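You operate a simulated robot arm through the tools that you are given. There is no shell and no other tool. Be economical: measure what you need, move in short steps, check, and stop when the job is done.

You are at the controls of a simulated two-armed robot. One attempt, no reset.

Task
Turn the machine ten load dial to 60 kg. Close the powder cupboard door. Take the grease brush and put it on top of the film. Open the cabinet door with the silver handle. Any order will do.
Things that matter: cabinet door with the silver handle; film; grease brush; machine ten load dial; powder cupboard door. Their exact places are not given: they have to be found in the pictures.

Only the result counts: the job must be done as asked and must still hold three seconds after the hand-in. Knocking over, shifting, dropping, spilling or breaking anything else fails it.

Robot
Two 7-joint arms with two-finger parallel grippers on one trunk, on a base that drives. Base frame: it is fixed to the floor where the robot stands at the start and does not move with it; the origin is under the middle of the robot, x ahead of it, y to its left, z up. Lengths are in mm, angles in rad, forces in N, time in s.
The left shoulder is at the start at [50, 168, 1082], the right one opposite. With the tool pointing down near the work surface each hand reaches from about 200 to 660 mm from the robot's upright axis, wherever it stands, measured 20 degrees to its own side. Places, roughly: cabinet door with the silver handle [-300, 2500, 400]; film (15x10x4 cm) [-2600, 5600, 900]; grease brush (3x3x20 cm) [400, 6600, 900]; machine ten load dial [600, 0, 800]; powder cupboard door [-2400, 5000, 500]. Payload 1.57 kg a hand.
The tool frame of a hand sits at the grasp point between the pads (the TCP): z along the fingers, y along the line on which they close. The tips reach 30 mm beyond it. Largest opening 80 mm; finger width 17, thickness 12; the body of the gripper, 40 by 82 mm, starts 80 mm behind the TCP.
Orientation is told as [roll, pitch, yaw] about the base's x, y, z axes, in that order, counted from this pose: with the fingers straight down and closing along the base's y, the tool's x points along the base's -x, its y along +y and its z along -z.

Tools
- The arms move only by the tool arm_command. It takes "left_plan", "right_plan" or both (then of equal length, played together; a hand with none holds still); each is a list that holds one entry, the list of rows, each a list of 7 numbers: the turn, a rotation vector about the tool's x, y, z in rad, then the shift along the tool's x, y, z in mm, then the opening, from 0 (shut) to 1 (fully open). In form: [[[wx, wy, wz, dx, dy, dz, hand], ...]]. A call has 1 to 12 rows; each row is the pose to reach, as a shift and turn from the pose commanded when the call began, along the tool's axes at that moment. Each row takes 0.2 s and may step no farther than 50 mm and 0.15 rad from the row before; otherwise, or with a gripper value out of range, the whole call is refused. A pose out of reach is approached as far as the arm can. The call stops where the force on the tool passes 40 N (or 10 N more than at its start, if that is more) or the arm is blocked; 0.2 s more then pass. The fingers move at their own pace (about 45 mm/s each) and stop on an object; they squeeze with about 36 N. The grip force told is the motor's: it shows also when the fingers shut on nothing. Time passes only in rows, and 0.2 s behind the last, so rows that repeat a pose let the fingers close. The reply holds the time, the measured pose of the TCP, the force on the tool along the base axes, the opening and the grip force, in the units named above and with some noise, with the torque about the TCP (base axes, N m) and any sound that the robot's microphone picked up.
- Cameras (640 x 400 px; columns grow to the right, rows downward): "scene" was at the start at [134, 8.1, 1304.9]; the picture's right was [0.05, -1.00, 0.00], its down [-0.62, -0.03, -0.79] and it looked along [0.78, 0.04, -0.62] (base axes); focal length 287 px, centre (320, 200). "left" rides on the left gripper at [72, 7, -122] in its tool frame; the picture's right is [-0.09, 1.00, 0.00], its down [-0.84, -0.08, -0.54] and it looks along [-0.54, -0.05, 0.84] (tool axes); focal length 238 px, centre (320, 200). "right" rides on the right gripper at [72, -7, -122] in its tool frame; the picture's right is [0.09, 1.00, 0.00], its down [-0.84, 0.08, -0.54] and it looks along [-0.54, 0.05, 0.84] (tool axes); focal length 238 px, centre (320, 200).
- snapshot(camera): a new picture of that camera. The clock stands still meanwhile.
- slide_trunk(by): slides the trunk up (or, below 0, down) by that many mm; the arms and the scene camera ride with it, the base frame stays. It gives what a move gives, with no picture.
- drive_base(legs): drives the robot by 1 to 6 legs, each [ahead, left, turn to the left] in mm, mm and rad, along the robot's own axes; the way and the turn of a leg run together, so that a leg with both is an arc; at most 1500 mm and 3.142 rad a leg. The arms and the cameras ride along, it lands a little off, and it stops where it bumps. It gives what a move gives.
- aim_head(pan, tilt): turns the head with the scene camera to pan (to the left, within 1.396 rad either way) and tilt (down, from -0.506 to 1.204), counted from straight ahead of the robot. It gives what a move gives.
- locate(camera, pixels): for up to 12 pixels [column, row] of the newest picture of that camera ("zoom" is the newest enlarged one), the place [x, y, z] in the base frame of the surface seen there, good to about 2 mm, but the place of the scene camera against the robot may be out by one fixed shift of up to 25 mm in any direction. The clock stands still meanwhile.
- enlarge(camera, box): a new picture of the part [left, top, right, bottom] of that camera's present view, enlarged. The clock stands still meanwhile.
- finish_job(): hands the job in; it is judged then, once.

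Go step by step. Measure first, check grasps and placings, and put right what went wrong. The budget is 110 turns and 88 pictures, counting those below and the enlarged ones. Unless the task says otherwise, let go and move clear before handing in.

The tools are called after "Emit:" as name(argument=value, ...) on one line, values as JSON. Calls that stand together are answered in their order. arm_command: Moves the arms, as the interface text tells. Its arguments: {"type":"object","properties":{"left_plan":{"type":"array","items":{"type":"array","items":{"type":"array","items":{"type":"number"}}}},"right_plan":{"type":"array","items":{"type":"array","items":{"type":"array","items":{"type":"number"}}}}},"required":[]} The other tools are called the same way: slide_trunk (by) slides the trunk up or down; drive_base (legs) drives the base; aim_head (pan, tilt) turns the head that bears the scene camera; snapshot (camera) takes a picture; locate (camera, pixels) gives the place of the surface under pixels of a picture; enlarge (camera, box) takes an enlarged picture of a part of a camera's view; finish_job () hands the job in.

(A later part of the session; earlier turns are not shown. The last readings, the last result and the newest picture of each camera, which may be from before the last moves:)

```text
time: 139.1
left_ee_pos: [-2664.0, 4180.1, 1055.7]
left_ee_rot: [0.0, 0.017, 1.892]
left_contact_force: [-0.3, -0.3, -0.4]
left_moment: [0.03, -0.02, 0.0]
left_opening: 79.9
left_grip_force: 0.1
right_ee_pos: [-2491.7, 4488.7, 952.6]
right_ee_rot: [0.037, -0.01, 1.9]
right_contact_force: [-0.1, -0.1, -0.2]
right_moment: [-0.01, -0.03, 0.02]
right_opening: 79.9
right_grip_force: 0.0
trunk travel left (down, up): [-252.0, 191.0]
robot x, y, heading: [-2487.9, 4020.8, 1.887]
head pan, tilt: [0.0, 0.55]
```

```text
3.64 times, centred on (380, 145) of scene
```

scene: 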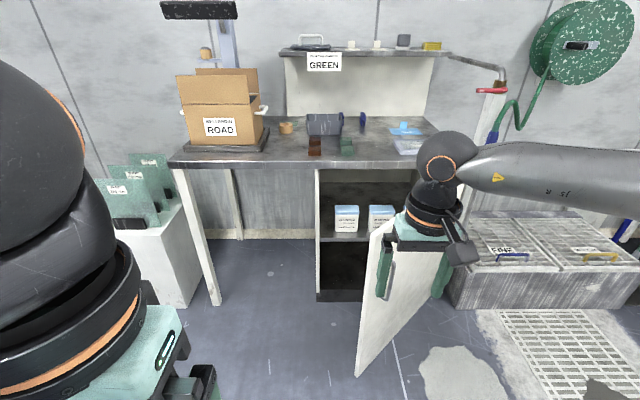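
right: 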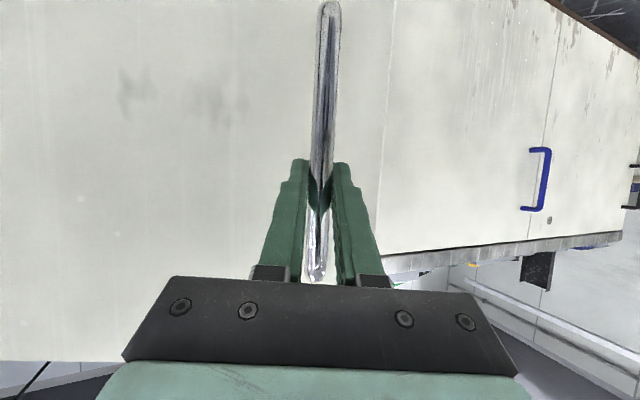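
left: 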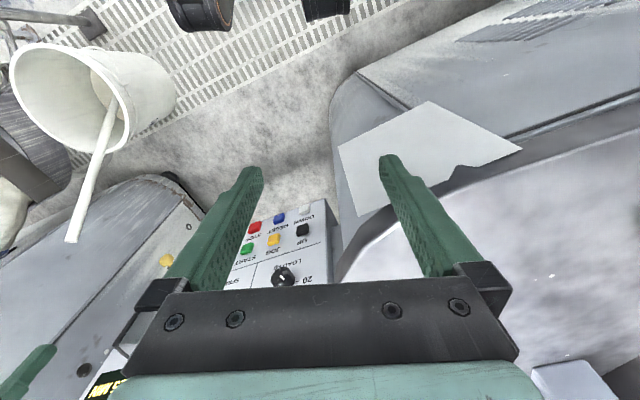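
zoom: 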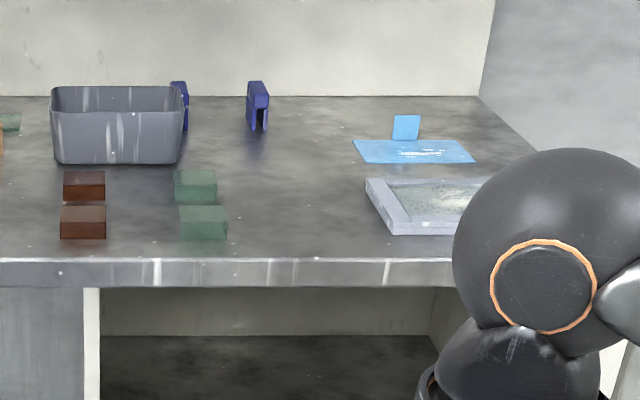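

The door points fit a straight door, hinge (−2306,5249), 44° open. I move ahead, lower the trunk and make a closed, forward-tilted right hand for pushing.

Emit:
drive_base(legs=[[100, 0, 0]])

Emit:
slide_trunk(by=-230)

Emit:
arm_command(right_plan=[[[0, -0.14, 0, -7, -13, 12, 0], [0, -0.28, 0, -14, -27, 25, 0], [0, -0.42, 0, -20, -40, 38, 0], [0, -0.56, 0, -27, -54, 51, 0], [0, -0.7, 0, -34, -67, 64, 0], [0, -0.84, 0, -40, -81, 77, 0], [0, -0.98, 0, -47, -94, 90, 0], [0, -1.1, 0, -54, -108, 102, 0]]])

Emit:
snapshot(camera="right")

```text
time: 140.3
left_ee_pos: [-2695.6, 4273.6, 1054.8]
left_ee_rot: [-0.002, 0.018, 1.893]
left_contact_force: [-0.4, 0.7, 0.4]
left_moment: [0.0, 0.03, -0.01]
left_opening: 80.2
left_grip_force: 0.1
right_ee_pos: [-2523.6, 4583.4, 951.4]
right_ee_rot: [0.034, -0.008, 1.9]
right_contact_force: [0.5, -0.3, -0.7]
right_moment: [-0.02, 0.0, 0.01]
right_opening: 80.1
right_grip_force: 0.0
trunk travel left (down, up): [-252.0, 191.0]
robot x, y, heading: [-2520.8, 4112.7, 1.887]
head pan, tilt: [0.0, 0.55]
```

```text
time: 142.7
left_ee_pos: [-2695.2, 4273.9, 825.9]
left_ee_rot: [-0.001, 0.017, 1.894]
left_contact_force: [-0.3, -0.3, -0.8]
left_moment: [0.01, -0.01, -0.01]
left_opening: 80.3
left_grip_force: 0.1
right_ee_pos: [-2522.9, 4583.5, 722.7]
right_ee_rot: [0.035, -0.009, 1.901]
right_contact_force: [-0.3, 0.9, 0.8]
right_moment: [-0.01, -0.02, -0.03]
right_opening: 80.1
right_grip_force: 0.1
trunk travel left (down, up): [-22.0, 421.0]
robot x, y, heading: [-2519.9, 4115.1, 1.886]
head pan, tilt: [0.0, 0.55]
```

```text
time: 144.5
left_ee_pos: [-2695.3, 4272.7, 825.7]
left_ee_rot: [-0.002, 0.018, 1.894]
left_contact_force: [0.2, 0.2, -0.1]
left_moment: [-0.01, 0.0, 0.01]
left_opening: 80.0
left_grip_force: 0.1
right_ee_pos: [-2463.2, 4652.6, 636.1]
right_ee_rot: [0.08, -0.944, 1.863]
right_contact_force: [-0.8, -0.8, 0.2]
right_moment: [0.02, -0.02, -0.01]
right_opening: 0.0
right_grip_force: 21.1
right hand out of reach, approached as far as the arm can: row 7, 8
trunk travel left (down, up): [-22.0, 421.0]
robot x, y, heading: [-2522.1, 4110.6, 1.887]
head pan, tilt: [0.0, 0.55]
```

```text
36 pictures are left
```

right: 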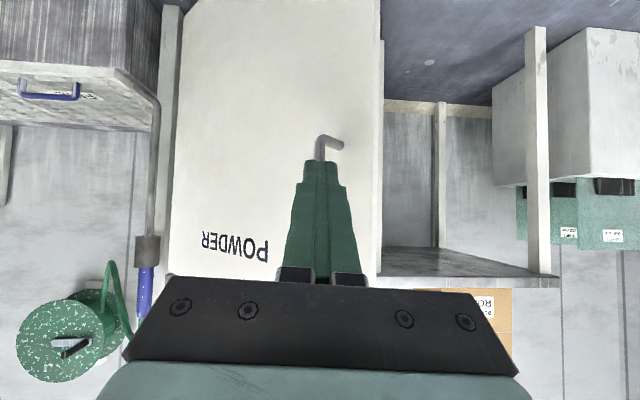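

The hand sees the door face with the handle. I locate the handle against the fingers.

Emit:
locate(camera="right", pixels=[[320, 150], [335, 142], [377, 200], [230, 245], [260, 150], [175, 150], [230, 100]])

```text
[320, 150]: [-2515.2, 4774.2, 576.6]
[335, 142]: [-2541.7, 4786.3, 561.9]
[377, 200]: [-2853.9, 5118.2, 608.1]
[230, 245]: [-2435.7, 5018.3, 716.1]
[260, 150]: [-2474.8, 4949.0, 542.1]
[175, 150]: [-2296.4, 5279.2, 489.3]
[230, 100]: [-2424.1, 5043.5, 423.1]
```

The handle at (−2515,4774) is in line, so I shift the hand line 85 mm right (partly by arm, partly by base) to push beside it.

Emit:
arm_command(right_plan=[[[0, 0, 0, 0, -20, 0, 0], [0, 0, 0, 0, -40, 0, 0]]])

Emit:
drive_base(legs=[[60, -45, 0], [150, 0, 0]])

Emit:
snapshot(camera="right")

```text
time: 145.1
left_ee_pos: [-2696.2, 4274.1, 825.7]
left_ee_rot: [-0.001, 0.017, 1.894]
left_contact_force: [-0.1, -0.6, 0.3]
left_moment: [-0.03, 0.0, 0.0]
left_opening: 80.0
left_grip_force: 0.1
right_ee_pos: [-2425.7, 4666.6, 635.3]
right_ee_rot: [0.076, -0.941, 1.862]
right_contact_force: [-0.8, 0.0, -0.3]
right_moment: [-0.03, -0.03, 0.0]
right_opening: 0.0
right_grip_force: 21.7
trunk travel left (down, up): [-22.0, 421.0]
robot x, y, heading: [-2520.6, 4113.6, 1.883]
head pan, tilt: [0.0, 0.55]
```

```text
time: 147.1
left_ee_pos: [-2717.7, 4484.7, 827.7]
left_ee_rot: [-0.001, 0.016, 1.896]
left_contact_force: [-0.8, 0.6, 0.0]
left_moment: [-0.01, -0.02, -0.01]
left_opening: 80.2
left_grip_force: 0.1
right_ee_pos: [-2449.6, 4877.6, 634.8]
right_ee_rot: [0.079, -0.943, 1.864]
right_contact_force: [0.4, -0.2, 0.0]
right_moment: [0.0, -0.02, 0.0]
right_opening: 0.0
right_grip_force: 21.2
trunk travel left (down, up): [-22.0, 421.0]
robot x, y, heading: [-2539.9, 4322.0, 1.892]
head pan, tilt: [0.0, 0.55]
```

```text
35 pictures are left
```

right: 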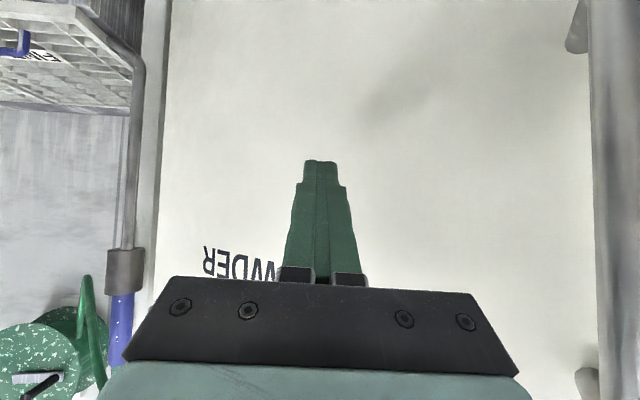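

Positioned beside the handle and nearly touching. I push ahead.

Emit:
drive_base(legs=[[100, 0, 0], [80, 0, 0]])

Emit:
snapshot(camera="scene")

```text
time: 148.9
left_ee_pos: [-2773.4, 4655.7, 826.3]
left_ee_rot: [-0.002, 0.016, 1.896]
left_contact_force: [-0.9, 0.3, -0.9]
left_moment: [-0.01, 0.01, 0.01]
left_opening: 79.9
left_grip_force: 0.0
right_ee_pos: [-2506.4, 5049.7, 634.9]
right_ee_rot: [0.078, -0.942, 1.863]
right_contact_force: [0.2, 0.0, 0.9]
right_moment: [0.02, 0.0, 0.03]
right_opening: 0.0
right_grip_force: 21.2
trunk travel left (down, up): [-22.0, 421.0]
robot x, y, heading: [-2598.5, 4494.3, 1.888]
head pan, tilt: [0.0, 0.55]
```

```text
34 pictures are left
```

scene: 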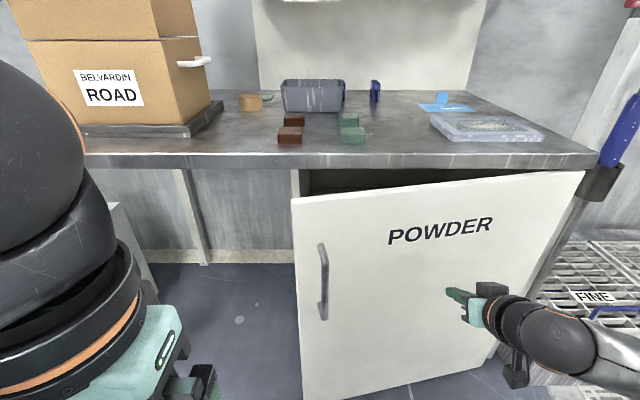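

The door is closing smoothly. I continue pushing in small legs.

Emit:
drive_base(legs=[[60, 0, 0], [40, 0, 0]])

Emit:
snapshot(camera="scene")

```text
time: 150.4
left_ee_pos: [-2803.7, 4750.4, 827.1]
left_ee_rot: [-0.002, 0.016, 1.896]
left_contact_force: [0.0, 0.3, -0.1]
left_moment: [-0.01, 0.0, 0.04]
left_opening: 79.9
left_grip_force: 0.0
right_ee_pos: [-2538.7, 5144.5, 633.9]
right_ee_rot: [0.078, -0.942, 1.865]
right_contact_force: [0.5, 0.1, 0.2]
right_moment: [0.02, -0.01, -0.01]
right_opening: 0.0
right_grip_force: 21.3
trunk travel left (down, up): [-22.0, 421.0]
robot x, y, heading: [-2634.1, 4590.4, 1.89]
head pan, tilt: [0.0, 0.55]
```

```text
33 pictures are left
```

scene: 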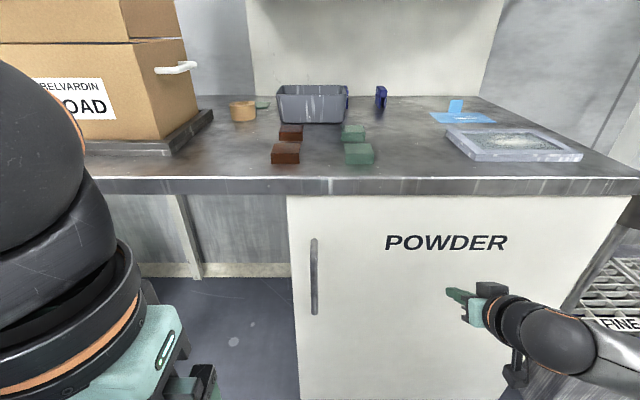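

It looks nearly shut. I press on until contact force rises.

Emit:
drive_base(legs=[[25, 0, 0], [25, 0, 0]])

Emit:
enlarge(camera="scene", box=[230, 150, 640, 400])

```text
time: 151.5
left_ee_pos: [-2813.0, 4779.1, 826.1]
left_ee_rot: [-0.002, 0.017, 1.896]
left_contact_force: [0.2, 0.5, -0.4]
left_moment: [0.02, -0.02, 0.01]
left_opening: 80.3
left_grip_force: 0.1
right_ee_pos: [-2546.6, 5166.8, 631.4]
right_ee_rot: [0.079, -0.928, 1.866]
right_contact_force: [2.3, -6.2, 2.5]
right_moment: [0.0, 0.03, 0.0]
right_opening: 0.0
right_grip_force: 21.4
trunk travel left (down, up): [-22.0, 421.0]
robot x, y, heading: [-2637.7, 4616.8, 1.891]
head pan, tilt: [0.0, 0.55]
stopped in leg 2: the force on the tool passed its limit at 66 N (the readings are from after the stop); the commanded pose is now the measured one
```

```text
1.56 times, centred on (435, 275) of scene
```

zoom: 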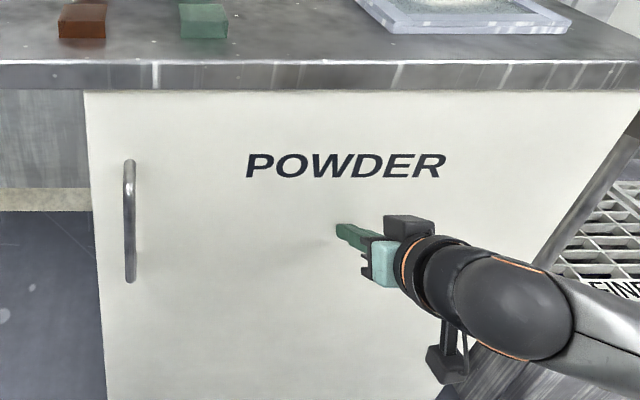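

The door hit its stop, so it's shut. While here I zoom on the film (scene (460,110)).

Emit:
enlarge(camera="scene", box=[400, 70, 600, 180])

Emit:
locate(camera="zoom", pixels=[[120, 130], [100, 150], [205, 162], [295, 150], [270, 130], [180, 110], [195, 85], [150, 140], [240, 145], [180, 130], [190, 100]])

```text
3.20 times, centred on (500, 125) of scene
```

zoom: 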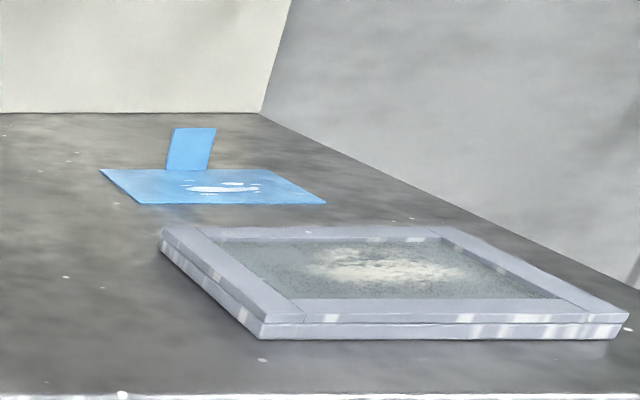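

```text
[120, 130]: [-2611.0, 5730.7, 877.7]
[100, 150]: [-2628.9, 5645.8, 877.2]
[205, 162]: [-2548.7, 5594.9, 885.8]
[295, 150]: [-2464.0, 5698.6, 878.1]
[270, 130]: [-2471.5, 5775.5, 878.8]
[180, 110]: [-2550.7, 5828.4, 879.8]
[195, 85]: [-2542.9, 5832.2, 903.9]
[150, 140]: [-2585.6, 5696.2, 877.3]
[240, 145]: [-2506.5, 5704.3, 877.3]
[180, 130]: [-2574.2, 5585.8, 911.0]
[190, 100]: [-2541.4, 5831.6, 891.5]
```

The film is the blue sheet with an upstanding tab at its back. I measure its corners.

Emit:
locate(camera="zoom", pixels=[[106, 172], [150, 201], [318, 201], [265, 172], [215, 187], [170, 170], [208, 170], [178, 132], [212, 132], [190, 152]])

```text
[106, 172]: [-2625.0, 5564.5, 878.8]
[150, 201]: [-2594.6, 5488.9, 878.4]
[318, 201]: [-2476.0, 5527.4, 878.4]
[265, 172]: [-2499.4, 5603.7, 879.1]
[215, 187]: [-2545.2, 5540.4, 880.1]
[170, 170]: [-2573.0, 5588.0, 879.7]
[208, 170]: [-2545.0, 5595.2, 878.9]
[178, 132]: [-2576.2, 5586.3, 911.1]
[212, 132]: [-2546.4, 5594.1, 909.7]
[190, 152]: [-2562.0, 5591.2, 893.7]
```

Film centre ≈(−2549,5546), long axis along the bench. Now I back off, fold the arm, and stage the drive to the brush bench.

Emit:
drive_base(legs=[[-180, 0, 0]])

Emit:
slide_trunk(by=270)

Emit:
arm_command(right_plan=[[[0, 0.135, 0, -10, 10, -12, 1], [0, 0.27, 0, -20, 20, -24, 1], [0, 0.4, 0, -30, 30, -36, 1], [0, 0.54, 0, -40, 40, -48, 1], [0, 0.67, 0, -50, 50, -60, 1], [0, 0.8, 0, -60, 60, -72, 1], [0, 0.93, 0, -70, 70, -84, 1]]])

Emit:
drive_base(legs=[[0, 0, -0.32], [370, -690, 0], [120, -900, 0]])

Emit:
aim_head(pan=-0.55, tilt=0.35)

Emit:
snapshot(camera="scene")

```text
time: 153.0
left_ee_pos: [-2759.5, 4613.2, 825.5]
left_ee_rot: [-0.001, 0.017, 1.893]
left_contact_force: [0.5, 0.9, 0.2]
left_moment: [0.01, -0.02, 0.03]
left_opening: 79.8
left_grip_force: 0.0
right_ee_pos: [-2491.5, 5002.1, 631.3]
right_ee_rot: [0.08, -0.93, 1.862]
right_contact_force: [0.0, -0.5, 0.5]
right_moment: [0.04, 0.03, -0.01]
right_opening: 0.0
right_grip_force: 21.5
trunk travel left (down, up): [-22.0, 421.0]
robot x, y, heading: [-2585.5, 4449.9, 1.885]
head pan, tilt: [0.0, 0.55]
```

```text
time: 155.8
left_ee_pos: [-2758.9, 4614.0, 1096.1]
left_ee_rot: [-0.002, 0.018, 1.893]
left_contact_force: [0.5, -0.6, 0.6]
left_moment: [-0.04, 0.0, 0.02]
left_opening: 79.9
left_grip_force: 0.1
right_ee_pos: [-2489.5, 5000.5, 901.2]
right_ee_rot: [0.078, -0.93, 1.861]
right_contact_force: [0.8, -0.4, -0.5]
right_moment: [0.04, 0.01, -0.03]
right_opening: 0.0
right_grip_force: 21.3
trunk travel left (down, up): [-292.0, 151.0]
robot x, y, heading: [-2582.7, 4450.9, 1.886]
head pan, tilt: [0.0, 0.55]
```

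```text
time: 157.4
left_ee_pos: [-2759.0, 4613.2, 1095.3]
left_ee_rot: [-0.002, 0.018, 1.893]
left_contact_force: [-0.2, -0.9, 0.1]
left_moment: [0.02, 0.03, 0.03]
left_opening: 79.9
left_grip_force: 0.1
right_ee_pos: [-2543.8, 4954.3, 1009.2]
right_ee_rot: [0.048, 0.003, 1.926]
right_contact_force: [0.0, 0.7, 0.6]
right_moment: [-0.04, -0.01, 0.01]
right_opening: 79.8
right_grip_force: 0.1
trunk travel left (down, up): [-292.0, 151.0]
robot x, y, heading: [-2585.8, 4445.8, 1.89]
head pan, tilt: [0.0, 0.55]
```

```text
time: 172.6
left_ee_pos: [-1114.0, 5124.5, 1095.6]
left_ee_rot: [-0.002, 0.017, 1.56]
left_contact_force: [-0.6, 0.3, 0.2]
left_moment: [0.0, 0.01, 0.0]
left_opening: 80.0
left_grip_force: 0.0
right_ee_pos: [-799.0, 5378.6, 1009.4]
right_ee_rot: [0.048, 0.001, 1.592]
right_contact_force: [0.3, 0.1, -0.6]
right_moment: [0.01, 0.02, 0.04]
right_opening: 79.9
right_grip_force: 0.1
trunk travel left (down, up): [-292.0, 151.0]
robot x, y, heading: [-1001.7, 4914.1, 1.553]
head pan, tilt: [0.0, 0.55]
```

```text
time: 173.6
left_ee_pos: [-1113.9, 5127.0, 1095.4]
left_ee_rot: [-0.001, 0.017, 1.559]
left_contact_force: [-0.7, 0.6, 0.2]
left_moment: [-0.01, 0.01, -0.01]
left_opening: 79.8
left_grip_force: 0.0
right_ee_pos: [-798.5, 5378.1, 1009.4]
right_ee_rot: [0.046, 0.0, 1.594]
right_contact_force: [-0.4, 0.6, 0.4]
right_moment: [-0.01, -0.05, 0.02]
right_opening: 79.9
right_grip_force: 0.0
trunk travel left (down, up): [-292.0, 151.0]
robot x, y, heading: [-1001.9, 4911.4, 1.554]
head pan, tilt: [-0.55, 0.351]
```

```text
30 pictures are left
```

scene: 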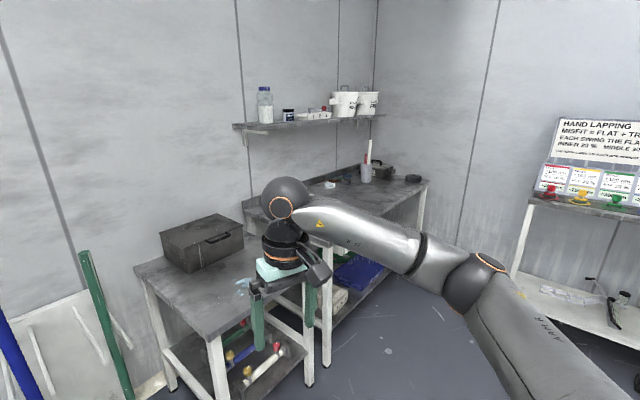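

The cup with sticks is at (367,172). I zoom and measure it and the bench edge.

Emit:
enlarge(camera="scene", box=[300, 130, 440, 230])

Emit:
locate(camera="scene", pixels=[[367, 172], [369, 150], [366, 158], [385, 170], [427, 182], [330, 184], [345, 178], [395, 215], [360, 225], [210, 335], [320, 385], [420, 290]])

```text
4.00 times, centred on (370, 180) of scene
```

zoom: 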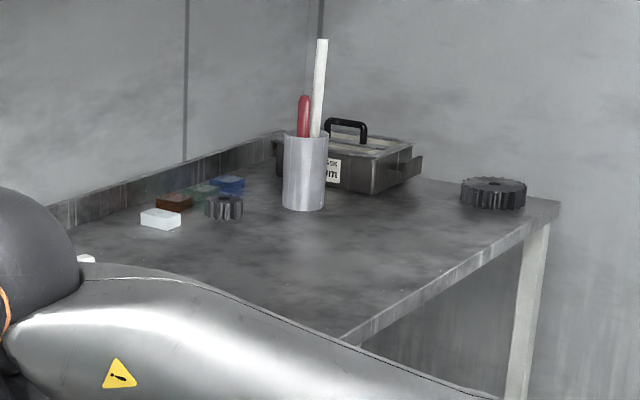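

```text
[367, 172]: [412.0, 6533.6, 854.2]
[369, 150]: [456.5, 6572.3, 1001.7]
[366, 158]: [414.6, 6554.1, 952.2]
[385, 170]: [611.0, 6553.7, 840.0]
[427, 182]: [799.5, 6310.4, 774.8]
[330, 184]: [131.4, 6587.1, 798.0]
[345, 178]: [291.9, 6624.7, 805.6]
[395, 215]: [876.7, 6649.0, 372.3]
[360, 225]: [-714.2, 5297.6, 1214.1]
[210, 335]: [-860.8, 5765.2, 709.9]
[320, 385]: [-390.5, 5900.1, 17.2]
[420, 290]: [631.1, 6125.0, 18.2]
```

The cup stands at about (412,6540) with a short red stick (≈20 cm, likely the grease brush) and a long white one. I drive to in front of the bench for a close look.

Emit:
drive_base(legs=[[360, -755, 0], [360, -755, 0]])

Emit:
aim_head(pan=0.1, tilt=0.45)

Emit:
snapshot(camera="scene")

```text
time: 185.8
left_ee_pos: [312.2, 5745.2, 1096.2]
left_ee_rot: [-0.001, 0.017, 1.532]
left_contact_force: [-0.5, -0.3, -0.8]
left_moment: [-0.02, -0.02, 0.0]
left_opening: 80.3
left_grip_force: 0.0
right_ee_pos: [633.5, 5989.8, 1008.5]
right_ee_rot: [0.046, 0.0, 1.568]
right_contact_force: [-1.1, 0.4, 0.3]
right_moment: [-0.02, -0.02, -0.01]
right_opening: 79.8
right_grip_force: 0.1
trunk travel left (down, up): [-292.0, 151.0]
robot x, y, heading: [422.0, 5532.6, 1.525]
head pan, tilt: [-0.55, 0.351]
stopped in leg 2: the robot was blocked; the commanded pose is now the measured one
```

```text
time: 186.8
left_ee_pos: [312.0, 5745.9, 1096.9]
left_ee_rot: [-0.003, 0.017, 1.531]
left_contact_force: [0.4, -0.2, -0.6]
left_moment: [0.01, 0.0, -0.02]
left_opening: 80.1
left_grip_force: 0.1
right_ee_pos: [633.5, 5989.3, 1011.1]
right_ee_rot: [0.047, 0.0, 1.567]
right_contact_force: [0.4, 0.2, -0.5]
right_moment: [0.0, -0.04, -0.03]
right_opening: 79.9
right_grip_force: 0.1
trunk travel left (down, up): [-292.0, 151.0]
robot x, y, heading: [415.4, 5533.1, 1.525]
head pan, tilt: [0.099, 0.45]
```

```text
28 pictures are left
```

scene: 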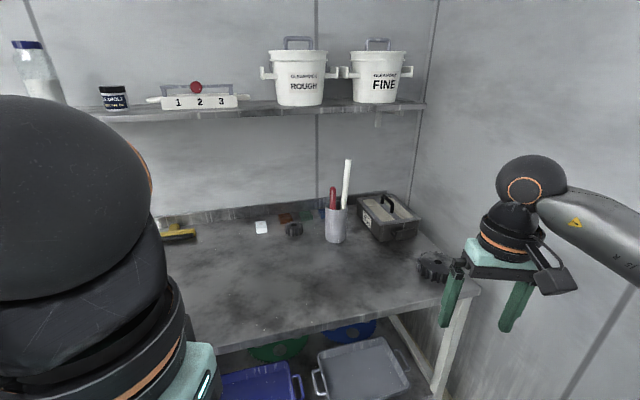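

The drive was blocked short, perhaps by the right elbow. I back off left a little and look right to check that nothing was disturbed.

Emit:
drive_base(legs=[[0, 50, 0]])

Emit:
aim_head(pan=-1.2, tilt=0.6)

Emit:
snapshot(camera="scene")

```text
time: 188.0
left_ee_pos: [262.0, 5747.7, 1095.6]
left_ee_rot: [-0.002, 0.018, 1.532]
left_contact_force: [-1.0, 0.0, -0.2]
left_moment: [-0.03, 0.0, -0.03]
left_opening: 79.8
left_grip_force: 0.0
right_ee_pos: [583.6, 5991.9, 1009.4]
right_ee_rot: [0.048, -0.001, 1.569]
right_contact_force: [0.2, 0.8, -0.1]
right_moment: [0.03, -0.02, -0.04]
right_opening: 80.0
right_grip_force: 0.1
trunk travel left (down, up): [-292.0, 151.0]
robot x, y, heading: [369.9, 5533.1, 1.528]
head pan, tilt: [0.099, 0.45]
```

```text
time: 189.4
left_ee_pos: [261.1, 5748.3, 1095.9]
left_ee_rot: [-0.001, 0.018, 1.532]
left_contact_force: [0.6, -0.7, -0.2]
left_moment: [-0.01, -0.02, 0.02]
left_opening: 80.2
left_grip_force: 0.1
right_ee_pos: [582.9, 5991.5, 1010.0]
right_ee_rot: [0.047, -0.001, 1.568]
right_contact_force: [0.5, 0.8, 0.4]
right_moment: [0.0, 0.03, -0.03]
right_opening: 80.2
right_grip_force: 0.0
trunk travel left (down, up): [-292.0, 151.0]
robot x, y, heading: [368.5, 5537.7, 1.526]
head pan, tilt: [-1.201, 0.6]
```

```text
27 pictures are left
```

scene: 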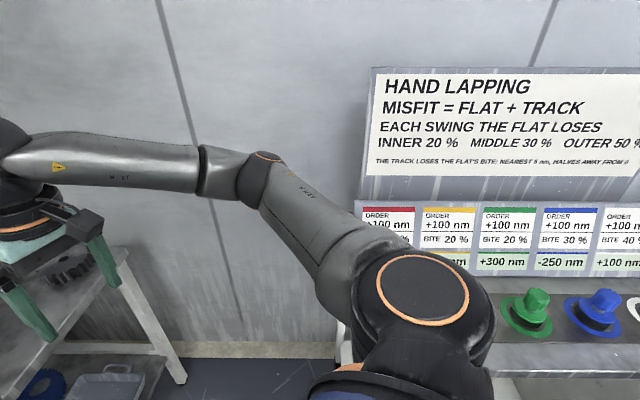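

Nothing seems disturbed there. The right side is cramped, so I'll use the left arm (mirrored). I zoom on the cup first.

Emit:
aim_head(pan=0.0, tilt=0.5)

Emit:
enlarge(camera="scene", box=[270, 130, 390, 230])

```text
time: 190.8
left_ee_pos: [260.4, 5747.6, 1096.5]
left_ee_rot: [-0.002, 0.018, 1.532]
left_contact_force: [-0.8, -1.0, 0.9]
left_moment: [0.0, 0.01, -0.01]
left_opening: 79.8
left_grip_force: 0.1
right_ee_pos: [584.0, 5992.1, 1010.3]
right_ee_rot: [0.048, 0.0, 1.568]
right_contact_force: [0.3, -0.2, -0.3]
right_moment: [0.0, -0.04, 0.0]
right_opening: 80.2
right_grip_force: 0.1
trunk travel left (down, up): [-292.0, 151.0]
robot x, y, heading: [372.4, 5534.9, 1.524]
head pan, tilt: [0.0, 0.499]
```

```text
4.00 times, centred on (330, 180) of scene
```

zoom: 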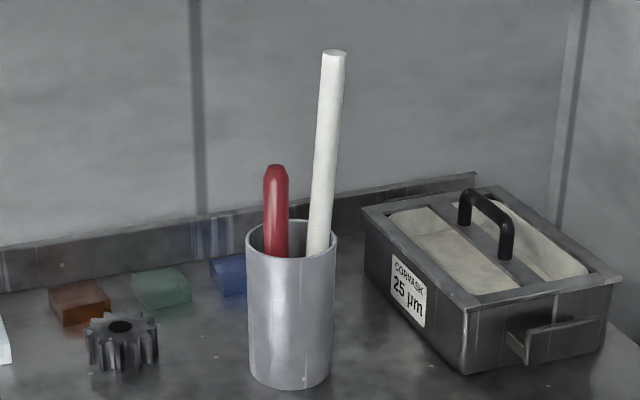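

Emit:
locate(camera="zoom", pixels=[[276, 170], [276, 190], [275, 215], [274, 240], [333, 55], [327, 120], [320, 200], [317, 245], [290, 290], [250, 240], [335, 240], [290, 383]])

```text
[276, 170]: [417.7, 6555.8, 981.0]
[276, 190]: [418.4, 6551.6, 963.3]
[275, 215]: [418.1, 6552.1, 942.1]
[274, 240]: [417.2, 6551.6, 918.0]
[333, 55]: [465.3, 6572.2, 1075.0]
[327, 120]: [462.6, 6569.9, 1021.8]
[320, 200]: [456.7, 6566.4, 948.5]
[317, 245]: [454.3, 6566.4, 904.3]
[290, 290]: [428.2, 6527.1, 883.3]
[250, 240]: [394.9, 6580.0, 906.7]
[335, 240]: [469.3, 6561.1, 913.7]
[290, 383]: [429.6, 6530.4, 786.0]
```

Red brush stands upright at about (419,6564), top z≈980, with the white stick 42 mm to its right. Plan: grip it with a near-horizontal left hand. First I retract and raise the right hand, and bring the left hand forward and pitched.

Emit:
arm_command(right_plan=[[[0, 0, 0, 12, -8, -10, 1], [0, 0, 0, 24, -16, -20, 1], [0, 0, 0, 36, -24, -30, 1], [0, 0, 0, 48, -32, -40, 1], [0, 0, 0, 60, -40, -50, 1], [0, 0, 0, 72, -48, -60, 1], [0, 0, 0, 84, -56, -70, 1], [0, 0, 0, 96, -64, -80, 1], [0, 0, 0, 108, -72, -90, 1], [0, 0, 0, 120, -80, -100, 1]]], left_plan=[[[0, -0.1, 0, -27, -13, 5, 0.42], [0, -0.2, 0, -54, -26, 10, 0.42], [0, -0.3, 0, -81, -39, 15, 0.42], [0, -0.4, 0, -108, -52, 20, 0.42], [0, -0.5, 0, -135, -65, 25, 0.42], [0, -0.6, 0, -162, -78, 30, 0.42], [0, -0.7, 0, -189, -91, 35, 0.42], [0, -0.8, 0, -216, -104, 40, 0.42], [0, -0.9, 0, -243, -117, 45, 0.42], [0, -1.0, 0, -270, -130, 50, 0.42]]])

Emit:
drive_base(legs=[[0, 0, 0.27]])

Emit:
slide_trunk(by=-130)

```text
time: 193.1
left_ee_pos: [402.1, 6012.5, 1042.8]
left_ee_rot: [-0.002, -0.983, 1.533]
left_contact_force: [0.8, 0.0, -0.2]
left_moment: [-0.01, 0.03, -0.01]
left_opening: 33.8
left_grip_force: 0.0
right_ee_pos: [667.3, 5873.4, 1105.3]
right_ee_rot: [0.047, -0.001, 1.567]
right_contact_force: [-0.4, 0.9, 0.9]
right_moment: [0.01, 0.0, -0.03]
right_opening: 80.1
right_grip_force: 0.0
trunk travel left (down, up): [-292.0, 151.0]
robot x, y, heading: [366.9, 5530.7, 1.525]
head pan, tilt: [0.0, 0.499]
```

```text
time: 194.3
left_ee_pos: [273.0, 6004.5, 1044.0]
left_ee_rot: [-0.004, -0.982, 1.801]
left_contact_force: [0.0, -0.4, -0.9]
left_moment: [0.0, 0.01, -0.01]
left_opening: 33.6
left_grip_force: 0.1
right_ee_pos: [568.7, 5939.0, 1105.5]
right_ee_rot: [0.048, -0.001, 1.834]
right_contact_force: [-0.9, 0.5, 0.0]
right_moment: [0.0, -0.01, 0.02]
right_opening: 80.0
right_grip_force: 0.0
trunk travel left (down, up): [-292.0, 151.0]
robot x, y, heading: [364.8, 5537.4, 1.794]
head pan, tilt: [0.0, 0.499]
```

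```text
time: 195.9
left_ee_pos: [273.4, 6003.9, 913.2]
left_ee_rot: [-0.005, -0.983, 1.8]
left_contact_force: [-0.1, -0.2, 0.3]
left_moment: [0.0, 0.0, 0.0]
left_opening: 33.4
left_grip_force: 0.0
right_ee_pos: [568.1, 5940.0, 976.2]
right_ee_rot: [0.047, 0.0, 1.832]
right_contact_force: [-1.0, -0.3, 0.3]
right_moment: [0.0, 0.0, 0.01]
right_opening: 79.8
right_grip_force: 0.1
trunk travel left (down, up): [-162.0, 281.0]
robot x, y, heading: [368.0, 5534.7, 1.795]
head pan, tilt: [0.0, 0.499]
```

I turn the left hand near-horizontal (pitch −1.45, yaw −0.3 relative) while still well back from the bench.

Emit:
arm_command(left_plan=[[[0.057, -0.093, 0.021, -15, -12, 10, 0.42], [0.114, -0.186, 0.042, -30, -23, 19, 0.42], [0.17, -0.278, 0.063, -46, -35, 29, 0.42], [0.227, -0.371, 0.084, -61, -46, 38, 0.42], [0.284, -0.464, 0.105, -76, -58, 48, 0.42]]])

Emit:
snapshot(camera="left")

```text
time: 197.1
left_ee_pos: [312.5, 6098.6, 948.4]
left_ee_rot: [-0.004, -1.453, 1.502]
left_contact_force: [0.2, 0.2, 0.2]
left_moment: [0.03, 0.03, -0.03]
left_opening: 33.6
left_grip_force: 0.0
right_ee_pos: [569.0, 5940.0, 975.6]
right_ee_rot: [0.047, 0.001, 1.833]
right_contact_force: [0.1, -0.5, -0.7]
right_moment: [-0.01, -0.01, 0.03]
right_opening: 80.3
right_grip_force: 0.1
trunk travel left (down, up): [-162.0, 281.0]
robot x, y, heading: [369.6, 5537.2, 1.788]
head pan, tilt: [0.0, 0.499]
```

```text
25 pictures are left
```

left: 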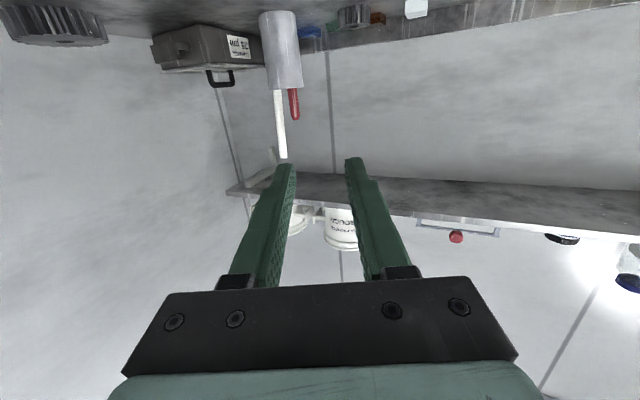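

Reached. The left camera sees the red brush at (293,104); I measure with it.

Emit:
locate(camera="left", pixels=[[293, 95], [294, 104], [295, 114], [278, 100], [281, 130], [283, 150], [282, 50], [301, 80], [263, 20], [480, 20]])

Emit:
enlarge(camera="left", box=[240, 0, 340, 170])

```text
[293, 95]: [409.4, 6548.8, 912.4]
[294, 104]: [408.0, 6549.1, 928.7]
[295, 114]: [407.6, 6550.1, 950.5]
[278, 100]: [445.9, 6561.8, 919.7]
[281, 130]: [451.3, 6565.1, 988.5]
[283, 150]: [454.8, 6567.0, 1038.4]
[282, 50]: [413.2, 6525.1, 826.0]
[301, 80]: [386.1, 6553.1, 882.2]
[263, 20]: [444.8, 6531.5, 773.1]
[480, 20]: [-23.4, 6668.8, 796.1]
```

```text
2.35 times, centred on (290, 85) of left
```

zoom: 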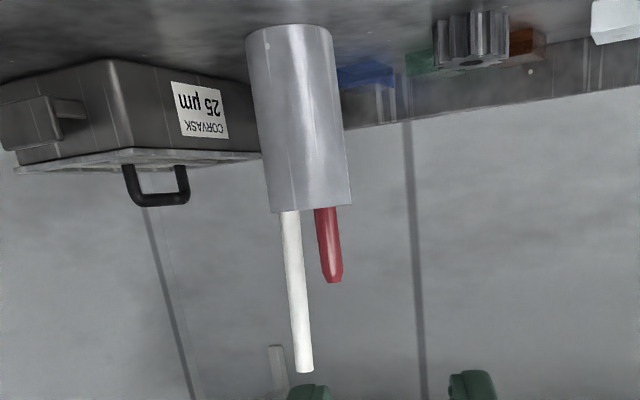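

True brush axis ≈(408.5,6561), top z≈958, rim ≈893; white stick about 40 mm to the right. I narrow the opening to ~29 mm and drive the base closer, leaving ~110 mm for the arm.

Emit:
drive_base(legs=[[150, 0, 0], [152, -161, 0]])

Emit:
arm_command(left_plan=[[[0, 0, 0, 0, 0, 0, 0.36], [0, 0, 0, 0, 0, 0, 0.36]]])

Emit:
snapshot(camera="left")

```text
time: 200.1
left_ee_pos: [403.8, 6424.1, 948.9]
left_ee_rot: [-0.013, -1.452, 1.513]
left_contact_force: [-0.4, 0.3, -0.5]
left_moment: [0.01, -0.01, -0.01]
left_opening: 33.6
left_grip_force: 0.0
right_ee_pos: [658.7, 6265.0, 975.5]
right_ee_rot: [0.048, 0.0, 1.832]
right_contact_force: [0.5, 0.0, 0.0]
right_moment: [0.02, -0.01, -0.01]
right_opening: 80.0
right_grip_force: 0.1
trunk travel left (down, up): [-162.0, 281.0]
robot x, y, heading: [459.9, 5859.3, 1.792]
head pan, tilt: [0.0, 0.499]
```

```text
time: 200.7
left_ee_pos: [404.0, 6423.7, 948.4]
left_ee_rot: [-0.018, -1.451, 1.513]
left_contact_force: [0.3, -0.1, 0.2]
left_moment: [-0.01, 0.01, -0.03]
left_opening: 29.0
left_grip_force: 0.0
right_ee_pos: [660.2, 6264.8, 976.0]
right_ee_rot: [0.047, -0.002, 1.834]
right_contact_force: [-0.6, -0.2, 0.2]
right_moment: [-0.01, -0.01, 0.03]
right_opening: 79.9
right_grip_force: 0.0
trunk travel left (down, up): [-162.0, 281.0]
robot x, y, heading: [457.4, 5859.9, 1.789]
head pan, tilt: [0.0, 0.499]
```

```text
23 pictures are left
```

left: 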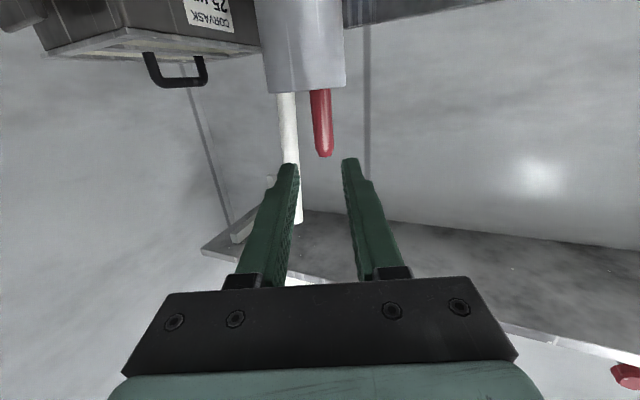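

Emit:
locate(camera="left", pixels=[[320, 105], [322, 125], [324, 145], [313, 125], [331, 125], [288, 110], [290, 140], [298, 125], [325, 155], [279, 125]])

```text
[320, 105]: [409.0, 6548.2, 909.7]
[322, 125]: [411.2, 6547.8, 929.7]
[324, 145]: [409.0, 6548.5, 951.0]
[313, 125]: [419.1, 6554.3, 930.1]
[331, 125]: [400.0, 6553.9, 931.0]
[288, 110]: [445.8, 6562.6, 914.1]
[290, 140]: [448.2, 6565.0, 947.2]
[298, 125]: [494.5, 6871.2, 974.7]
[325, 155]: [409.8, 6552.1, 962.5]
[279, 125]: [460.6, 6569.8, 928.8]
```

Brush axis (409.5,6559), r≈11; white's left edge at x≈438, so the right finger fits. I advance 116 mm and close.

Emit:
arm_command(left_plan=[[[0, 0, 0, -2, 5, 20, 0.36], [0, 0, 0, -3, 5, 45, 0.36], [0, 0, 0, -3, 5, 70, 0.36], [0, 0, 0, -3, 5, 90, 0.36], [0, 0, 0, -3, 5, 105, 0.36], [0, 0, 0, -3, 5, 116, 0.36]]])

Emit:
snapshot(camera="left")

```text
time: 202.1
left_ee_pos: [406.6, 6539.9, 937.0]
left_ee_rot: [-0.008, -1.452, 1.507]
left_contact_force: [-0.9, 0.7, 0.8]
left_moment: [-0.01, 0.06, -0.04]
left_opening: 28.9
left_grip_force: 0.0
right_ee_pos: [660.7, 6265.6, 974.3]
right_ee_rot: [0.048, 0.0, 1.832]
right_contact_force: [0.2, -0.1, 0.2]
right_moment: [-0.01, 0.04, 0.0]
right_opening: 80.0
right_grip_force: 0.0
trunk travel left (down, up): [-162.0, 281.0]
robot x, y, heading: [461.9, 5856.7, 1.794]
head pan, tilt: [0.0, 0.499]
```

```text
22 pictures are left
```

left: 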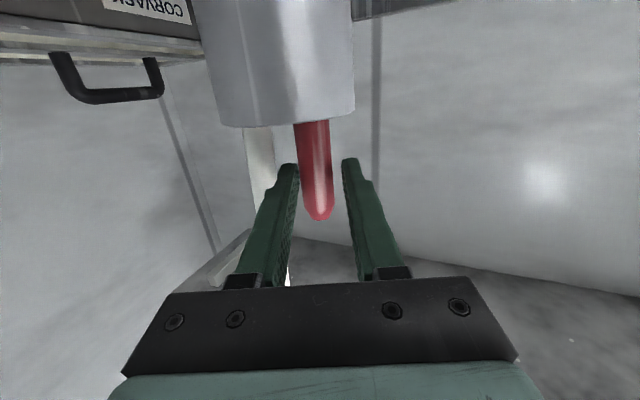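

The brush is between the fingers without contact. I close and check the grip.

Emit:
arm_command(left_plan=[[[0, 0, 0, 0, 0, 0, 0], [0, 0, 0, 0, 0, 0, 0], [0, 0, 0, 0, 0, 0, 0], [0, 0, 0, 0, 0, 0, 0]]])

Emit:
slide_trunk(by=180)

Emit:
snapshot(camera="left")

Emit:
snapshot(camera="scene")

```text
time: 203.1
left_ee_pos: [406.4, 6539.4, 936.8]
left_ee_rot: [-0.014, -1.451, 1.512]
left_contact_force: [-0.8, -0.3, -1.7]
left_moment: [-0.01, -0.03, 0.0]
left_opening: 19.9
left_grip_force: 33.6
right_ee_pos: [659.5, 6264.0, 975.7]
right_ee_rot: [0.047, 0.0, 1.832]
right_contact_force: [-0.4, 0.1, 0.2]
right_moment: [0.02, 0.01, -0.01]
right_opening: 80.0
right_grip_force: 0.1
trunk travel left (down, up): [-162.0, 281.0]
robot x, y, heading: [455.4, 5858.0, 1.79]
head pan, tilt: [0.0, 0.499]
```

```text
time: 205.1
left_ee_pos: [407.2, 6539.9, 1116.2]
left_ee_rot: [-0.013, -1.448, 1.515]
left_contact_force: [0.4, 0.0, 0.0]
left_moment: [-0.05, 0.01, 0.03]
left_opening: 19.8
left_grip_force: 33.3
right_ee_pos: [660.1, 6265.1, 1155.6]
right_ee_rot: [0.048, 0.0, 1.833]
right_contact_force: [-0.4, 0.1, -0.7]
right_moment: [0.0, -0.01, 0.0]
right_opening: 80.2
right_grip_force: 0.0
trunk travel left (down, up): [-342.0, 101.0]
robot x, y, heading: [456.9, 5856.1, 1.791]
head pan, tilt: [0.0, 0.499]
```

```text
21 pictures are left
```

left: 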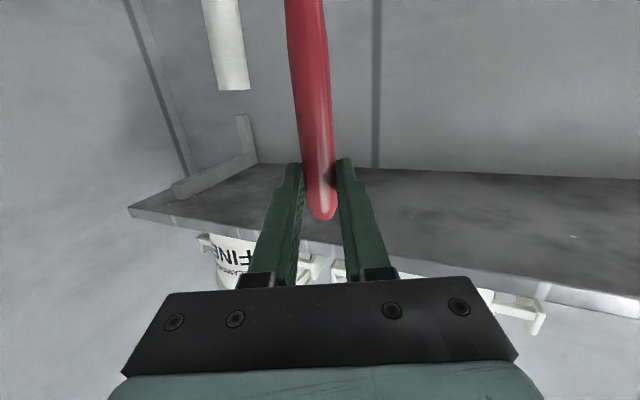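

```text
20 pictures are left
```

scene: 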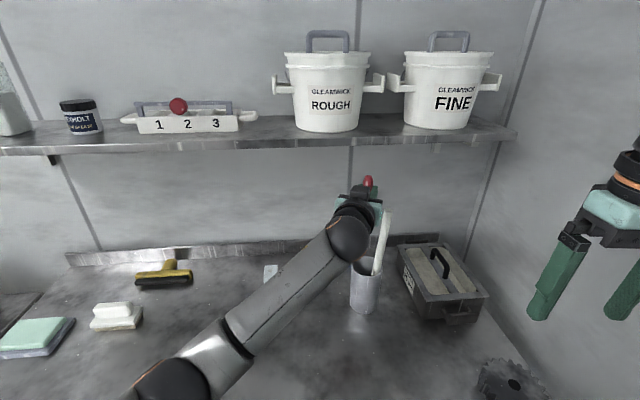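

Brush is gripped and lifted 180 mm. I lift 60 mm more for safety and then back straight out.

Emit:
slide_trunk(by=60)

Emit:
drive_base(legs=[[-250, 0, 0]])

Emit:
snapshot(camera="scene")

```text
time: 206.1
left_ee_pos: [406.7, 6540.6, 1175.8]
left_ee_rot: [-0.015, -1.451, 1.514]
left_contact_force: [0.1, -0.9, -0.9]
left_moment: [-0.02, -0.03, -0.01]
left_opening: 20.0
left_grip_force: 34.3
right_ee_pos: [659.6, 6265.7, 1215.4]
right_ee_rot: [0.047, 0.0, 1.834]
right_contact_force: [0.1, 0.0, 0.1]
right_moment: [0.02, 0.05, 0.0]
right_opening: 79.7
right_grip_force: 0.0
trunk travel left (down, up): [-402.0, 41.0]
robot x, y, heading: [458.2, 5861.3, 1.788]
head pan, tilt: [0.0, 0.499]
```

```text
time: 207.2
left_ee_pos: [419.6, 6480.1, 1177.3]
left_ee_rot: [-0.007, -1.45, 1.507]
left_contact_force: [0.3, 0.0, -0.9]
left_moment: [-0.01, 0.0, 0.0]
left_opening: 20.2
left_grip_force: 33.8
right_ee_pos: [673.3, 6204.7, 1216.3]
right_ee_rot: [0.047, 0.001, 1.832]
right_contact_force: [0.6, -0.2, -1.1]
right_moment: [0.0, -0.04, 0.03]
right_opening: 80.2
right_grip_force: 0.0
trunk travel left (down, up): [-402.0, 41.0]
robot x, y, heading: [470.9, 5798.4, 1.794]
head pan, tilt: [0.0, 0.499]
stopped in leg 1: the robot was blocked; the commanded pose is now the measured one
```

```text
19 pictures are left
```

scene: 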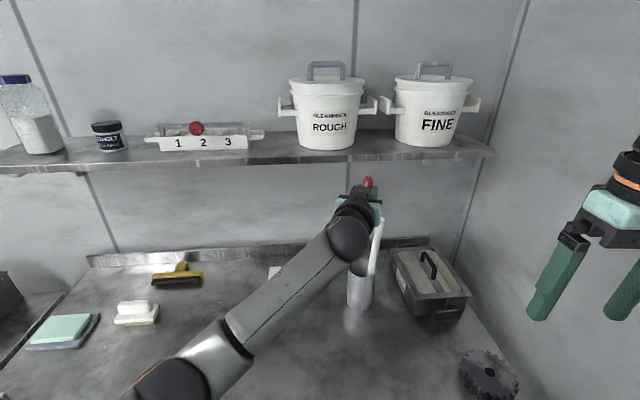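

Backing was blocked by the right-rear shelf. I shift left first, then back out.

Emit:
drive_base(legs=[[0, 160, 0], [-300, 100, 0]])

Emit:
snapshot(camera="scene")

```text
time: 211.0
left_ee_pos: [232.3, 6126.1, 1176.6]
left_ee_rot: [-0.009, -1.449, 1.51]
left_contact_force: [0.0, 0.4, -0.6]
left_moment: [-0.05, -0.02, 0.04]
left_opening: 19.7
left_grip_force: 33.6
right_ee_pos: [486.7, 5851.3, 1215.5]
right_ee_rot: [0.048, 0.0, 1.831]
right_contact_force: [-0.9, 0.1, 0.5]
right_moment: [0.01, 0.01, -0.02]
right_opening: 79.8
right_grip_force: 0.1
trunk travel left (down, up): [-402.0, 41.0]
robot x, y, heading: [284.6, 5447.4, 1.788]
head pan, tilt: [0.0, 0.499]
```

```text
18 pictures are left
```

scene: 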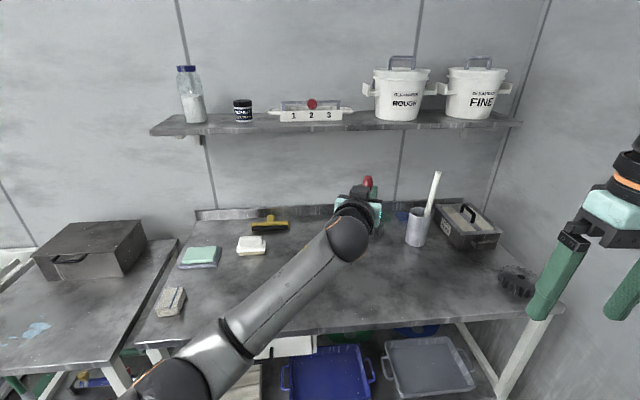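

Cup and white stick remain standing. Now I swing the left hand to tool-down so the brush becomes horizontal.

Emit:
arm_command(left_plan=[[[0, 0.143, 0, 5, 10, -22, 0], [0, 0.286, 0, 11, 20, -44, 0], [0, 0.428, 0, 16, 29, -66, 0], [0, 0.571, 0, 21, 39, -88, 0], [0, 0.714, 0, 27, 49, -110, 0], [0, 0.857, 0, 32, 59, -131, 0], [0, 1.0, 0, 38, 69, -153, 0], [0, 1.142, 0, 43, 79, -175, 0], [0, 1.285, 0, 48, 88, -197, 0], [0, 1.428, 0, 54, 98, -219, 0], [0, 1.571, 0, 59, 108, -241, 0]]])

Emit:
snapshot(camera="scene")

```text
time: 213.4
left_ee_pos: [107.4, 5887.4, 1144.6]
left_ee_rot: [0.001, 0.122, 1.501]
left_contact_force: [-0.6, -0.8, -0.3]
left_moment: [0.02, 0.03, -0.01]
left_opening: 19.7
left_grip_force: 33.2
right_ee_pos: [487.3, 5851.2, 1215.6]
right_ee_rot: [0.047, 0.002, 1.833]
right_contact_force: [0.4, 0.8, -0.4]
right_moment: [0.0, -0.01, 0.01]
right_opening: 80.0
right_grip_force: 0.0
trunk travel left (down, up): [-402.0, 41.0]
robot x, y, heading: [287.1, 5447.0, 1.79]
head pan, tilt: [0.0, 0.499]
```

```text
17 pictures are left
```

scene: 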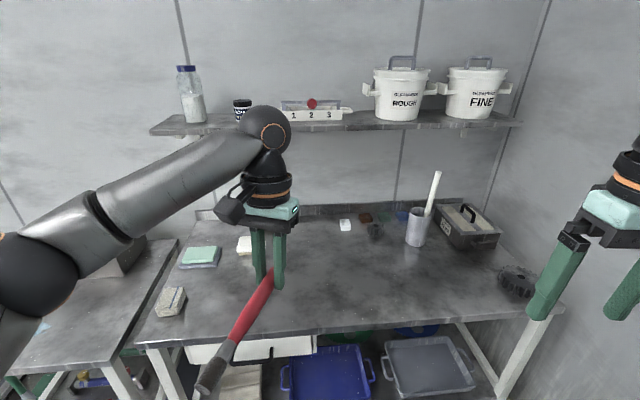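

The brush (red handle, grey bristles) is horizontal in hand. I yaw the hand 1.28 rad about the vertical so the brush lies sideways, and check.

Emit:
arm_command(left_plan=[[[-0.017, 0, 0.141, 0, 0, 0, 0], [-0.035, 0, 0.282, 0, 0, 0, 0], [-0.052, 0, 0.4235, 0, 0, 0, 0], [-0.069, 0, 0.5647, 0, 0, 0, 0], [-0.087, 0, 0.7058, 0, 0, 0, 0], [-0.104, 0, 0.847, 0, 0, 0, 0], [-0.121, 0, 0.988, 0, 0, 0, 0], [-0.139, 0, 1.129, 0, 0, 0, 0], [-0.156, 0, 1.2705, 0, 0, 0, 0]]])

Emit:
drive_base(legs=[[0, 0, -0.22], [-350, 650, 0]])

Emit:
snapshot(camera="scene")

```text
time: 215.4
left_ee_pos: [108.8, 5889.3, 1147.5]
left_ee_rot: [0.002, 0.12, 0.218]
left_contact_force: [0.5, 0.7, -0.4]
left_moment: [0.05, -0.06, 0.0]
left_opening: 19.7
left_grip_force: 34.1
right_ee_pos: [487.6, 5851.7, 1215.7]
right_ee_rot: [0.046, 0.003, 1.833]
right_contact_force: [0.2, 0.0, 0.6]
right_moment: [-0.05, -0.01, -0.03]
right_opening: 79.9
right_grip_force: 0.0
trunk travel left (down, up): [-402.0, 41.0]
robot x, y, heading: [283.6, 5444.8, 1.795]
head pan, tilt: [0.0, 0.499]
```

```text
time: 222.3
left_ee_pos: [-439.6, 5579.3, 1146.6]
left_ee_rot: [0.001, 0.121, -0.002]
left_contact_force: [-0.2, 0.0, -0.6]
left_moment: [0.0, -0.02, 0.01]
left_opening: 19.9
left_grip_force: 32.7
right_ee_pos: [-77.9, 5459.6, 1214.5]
right_ee_rot: [0.049, 0.001, 1.611]
right_contact_force: [-0.1, 0.2, 0.2]
right_moment: [-0.02, 0.03, -0.01]
right_opening: 79.8
right_grip_force: 0.1
trunk travel left (down, up): [-402.0, 41.0]
robot x, y, heading: [-365.9, 5112.6, 1.57]
head pan, tilt: [0.0, 0.499]
```

```text
16 pictures are left
```

scene: 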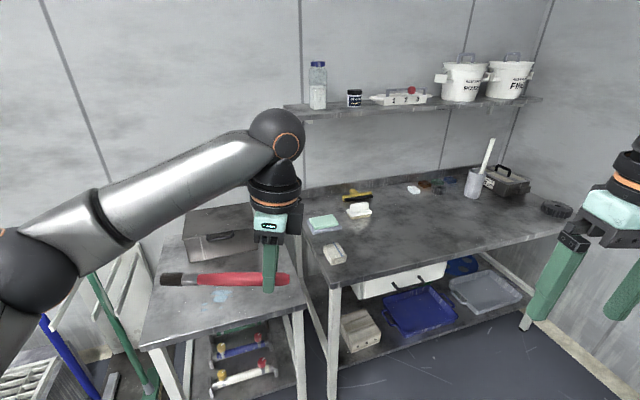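

The brush lies sideways nicely, bristles to the left. I drive back along the corridor toward the film bench.

Emit:
drive_base(legs=[[-243, 634, 0], [-40, 900, 0], [-330, 550, 0], [0, 0, 0.32]])

Emit:
snapshot(camera="scene")

```text
time: 242.2
left_ee_pos: [-2673.0, 4884.9, 1146.3]
left_ee_rot: [-0.001, 0.121, 0.338]
left_contact_force: [0.1, 0.1, 0.1]
left_moment: [-0.02, -0.03, -0.03]
left_opening: 19.9
left_grip_force: 33.3
right_ee_pos: [-2293.5, 4892.2, 1216.3]
right_ee_rot: [0.047, 0.002, 1.948]
right_contact_force: [0.2, 0.0, -0.3]
right_moment: [0.0, 0.0, -0.02]
right_opening: 80.0
right_grip_force: 0.1
trunk travel left (down, up): [-402.0, 41.0]
robot x, y, heading: [-2447.3, 4466.5, 1.905]
head pan, tilt: [0.0, 0.499]
```

```text
15 pictures are left
```

scene: 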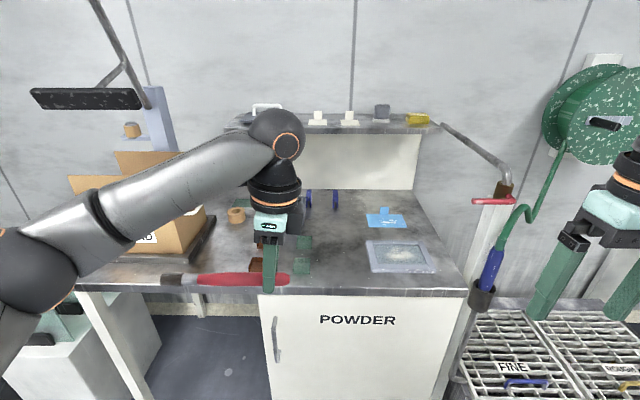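

Cupboard is still shut; film at (385,220). I measure the film and possible obstacles (pole, bracket, shelf) for the approach.

Emit:
locate(camera="scene", pixels=[[385, 222], [385, 211], [490, 260], [500, 200], [470, 150], [420, 128], [400, 268], [440, 288], [270, 285], [340, 205], [305, 250], [330, 130]])

```text
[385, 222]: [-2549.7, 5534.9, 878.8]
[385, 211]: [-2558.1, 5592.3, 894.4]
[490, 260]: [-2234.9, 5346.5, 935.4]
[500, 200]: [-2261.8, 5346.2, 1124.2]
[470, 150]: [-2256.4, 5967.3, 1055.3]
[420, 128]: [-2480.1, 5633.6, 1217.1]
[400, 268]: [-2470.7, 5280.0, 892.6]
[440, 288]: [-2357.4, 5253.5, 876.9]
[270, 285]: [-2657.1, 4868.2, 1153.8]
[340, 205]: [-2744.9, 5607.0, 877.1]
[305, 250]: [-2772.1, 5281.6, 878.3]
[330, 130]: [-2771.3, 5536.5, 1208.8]
```

Shelf front edge (z≈1200) is just behind the film, fine for a tool-down hand. I use the right wrist camera to get the film's true place.

Emit:
snapshot(camera="right")

```text
14 pictures are left
```

right: 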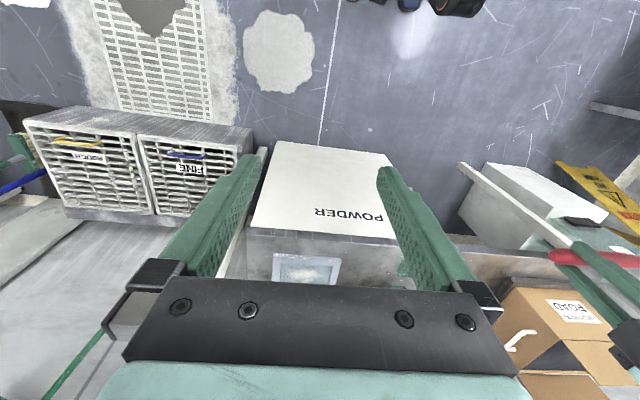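

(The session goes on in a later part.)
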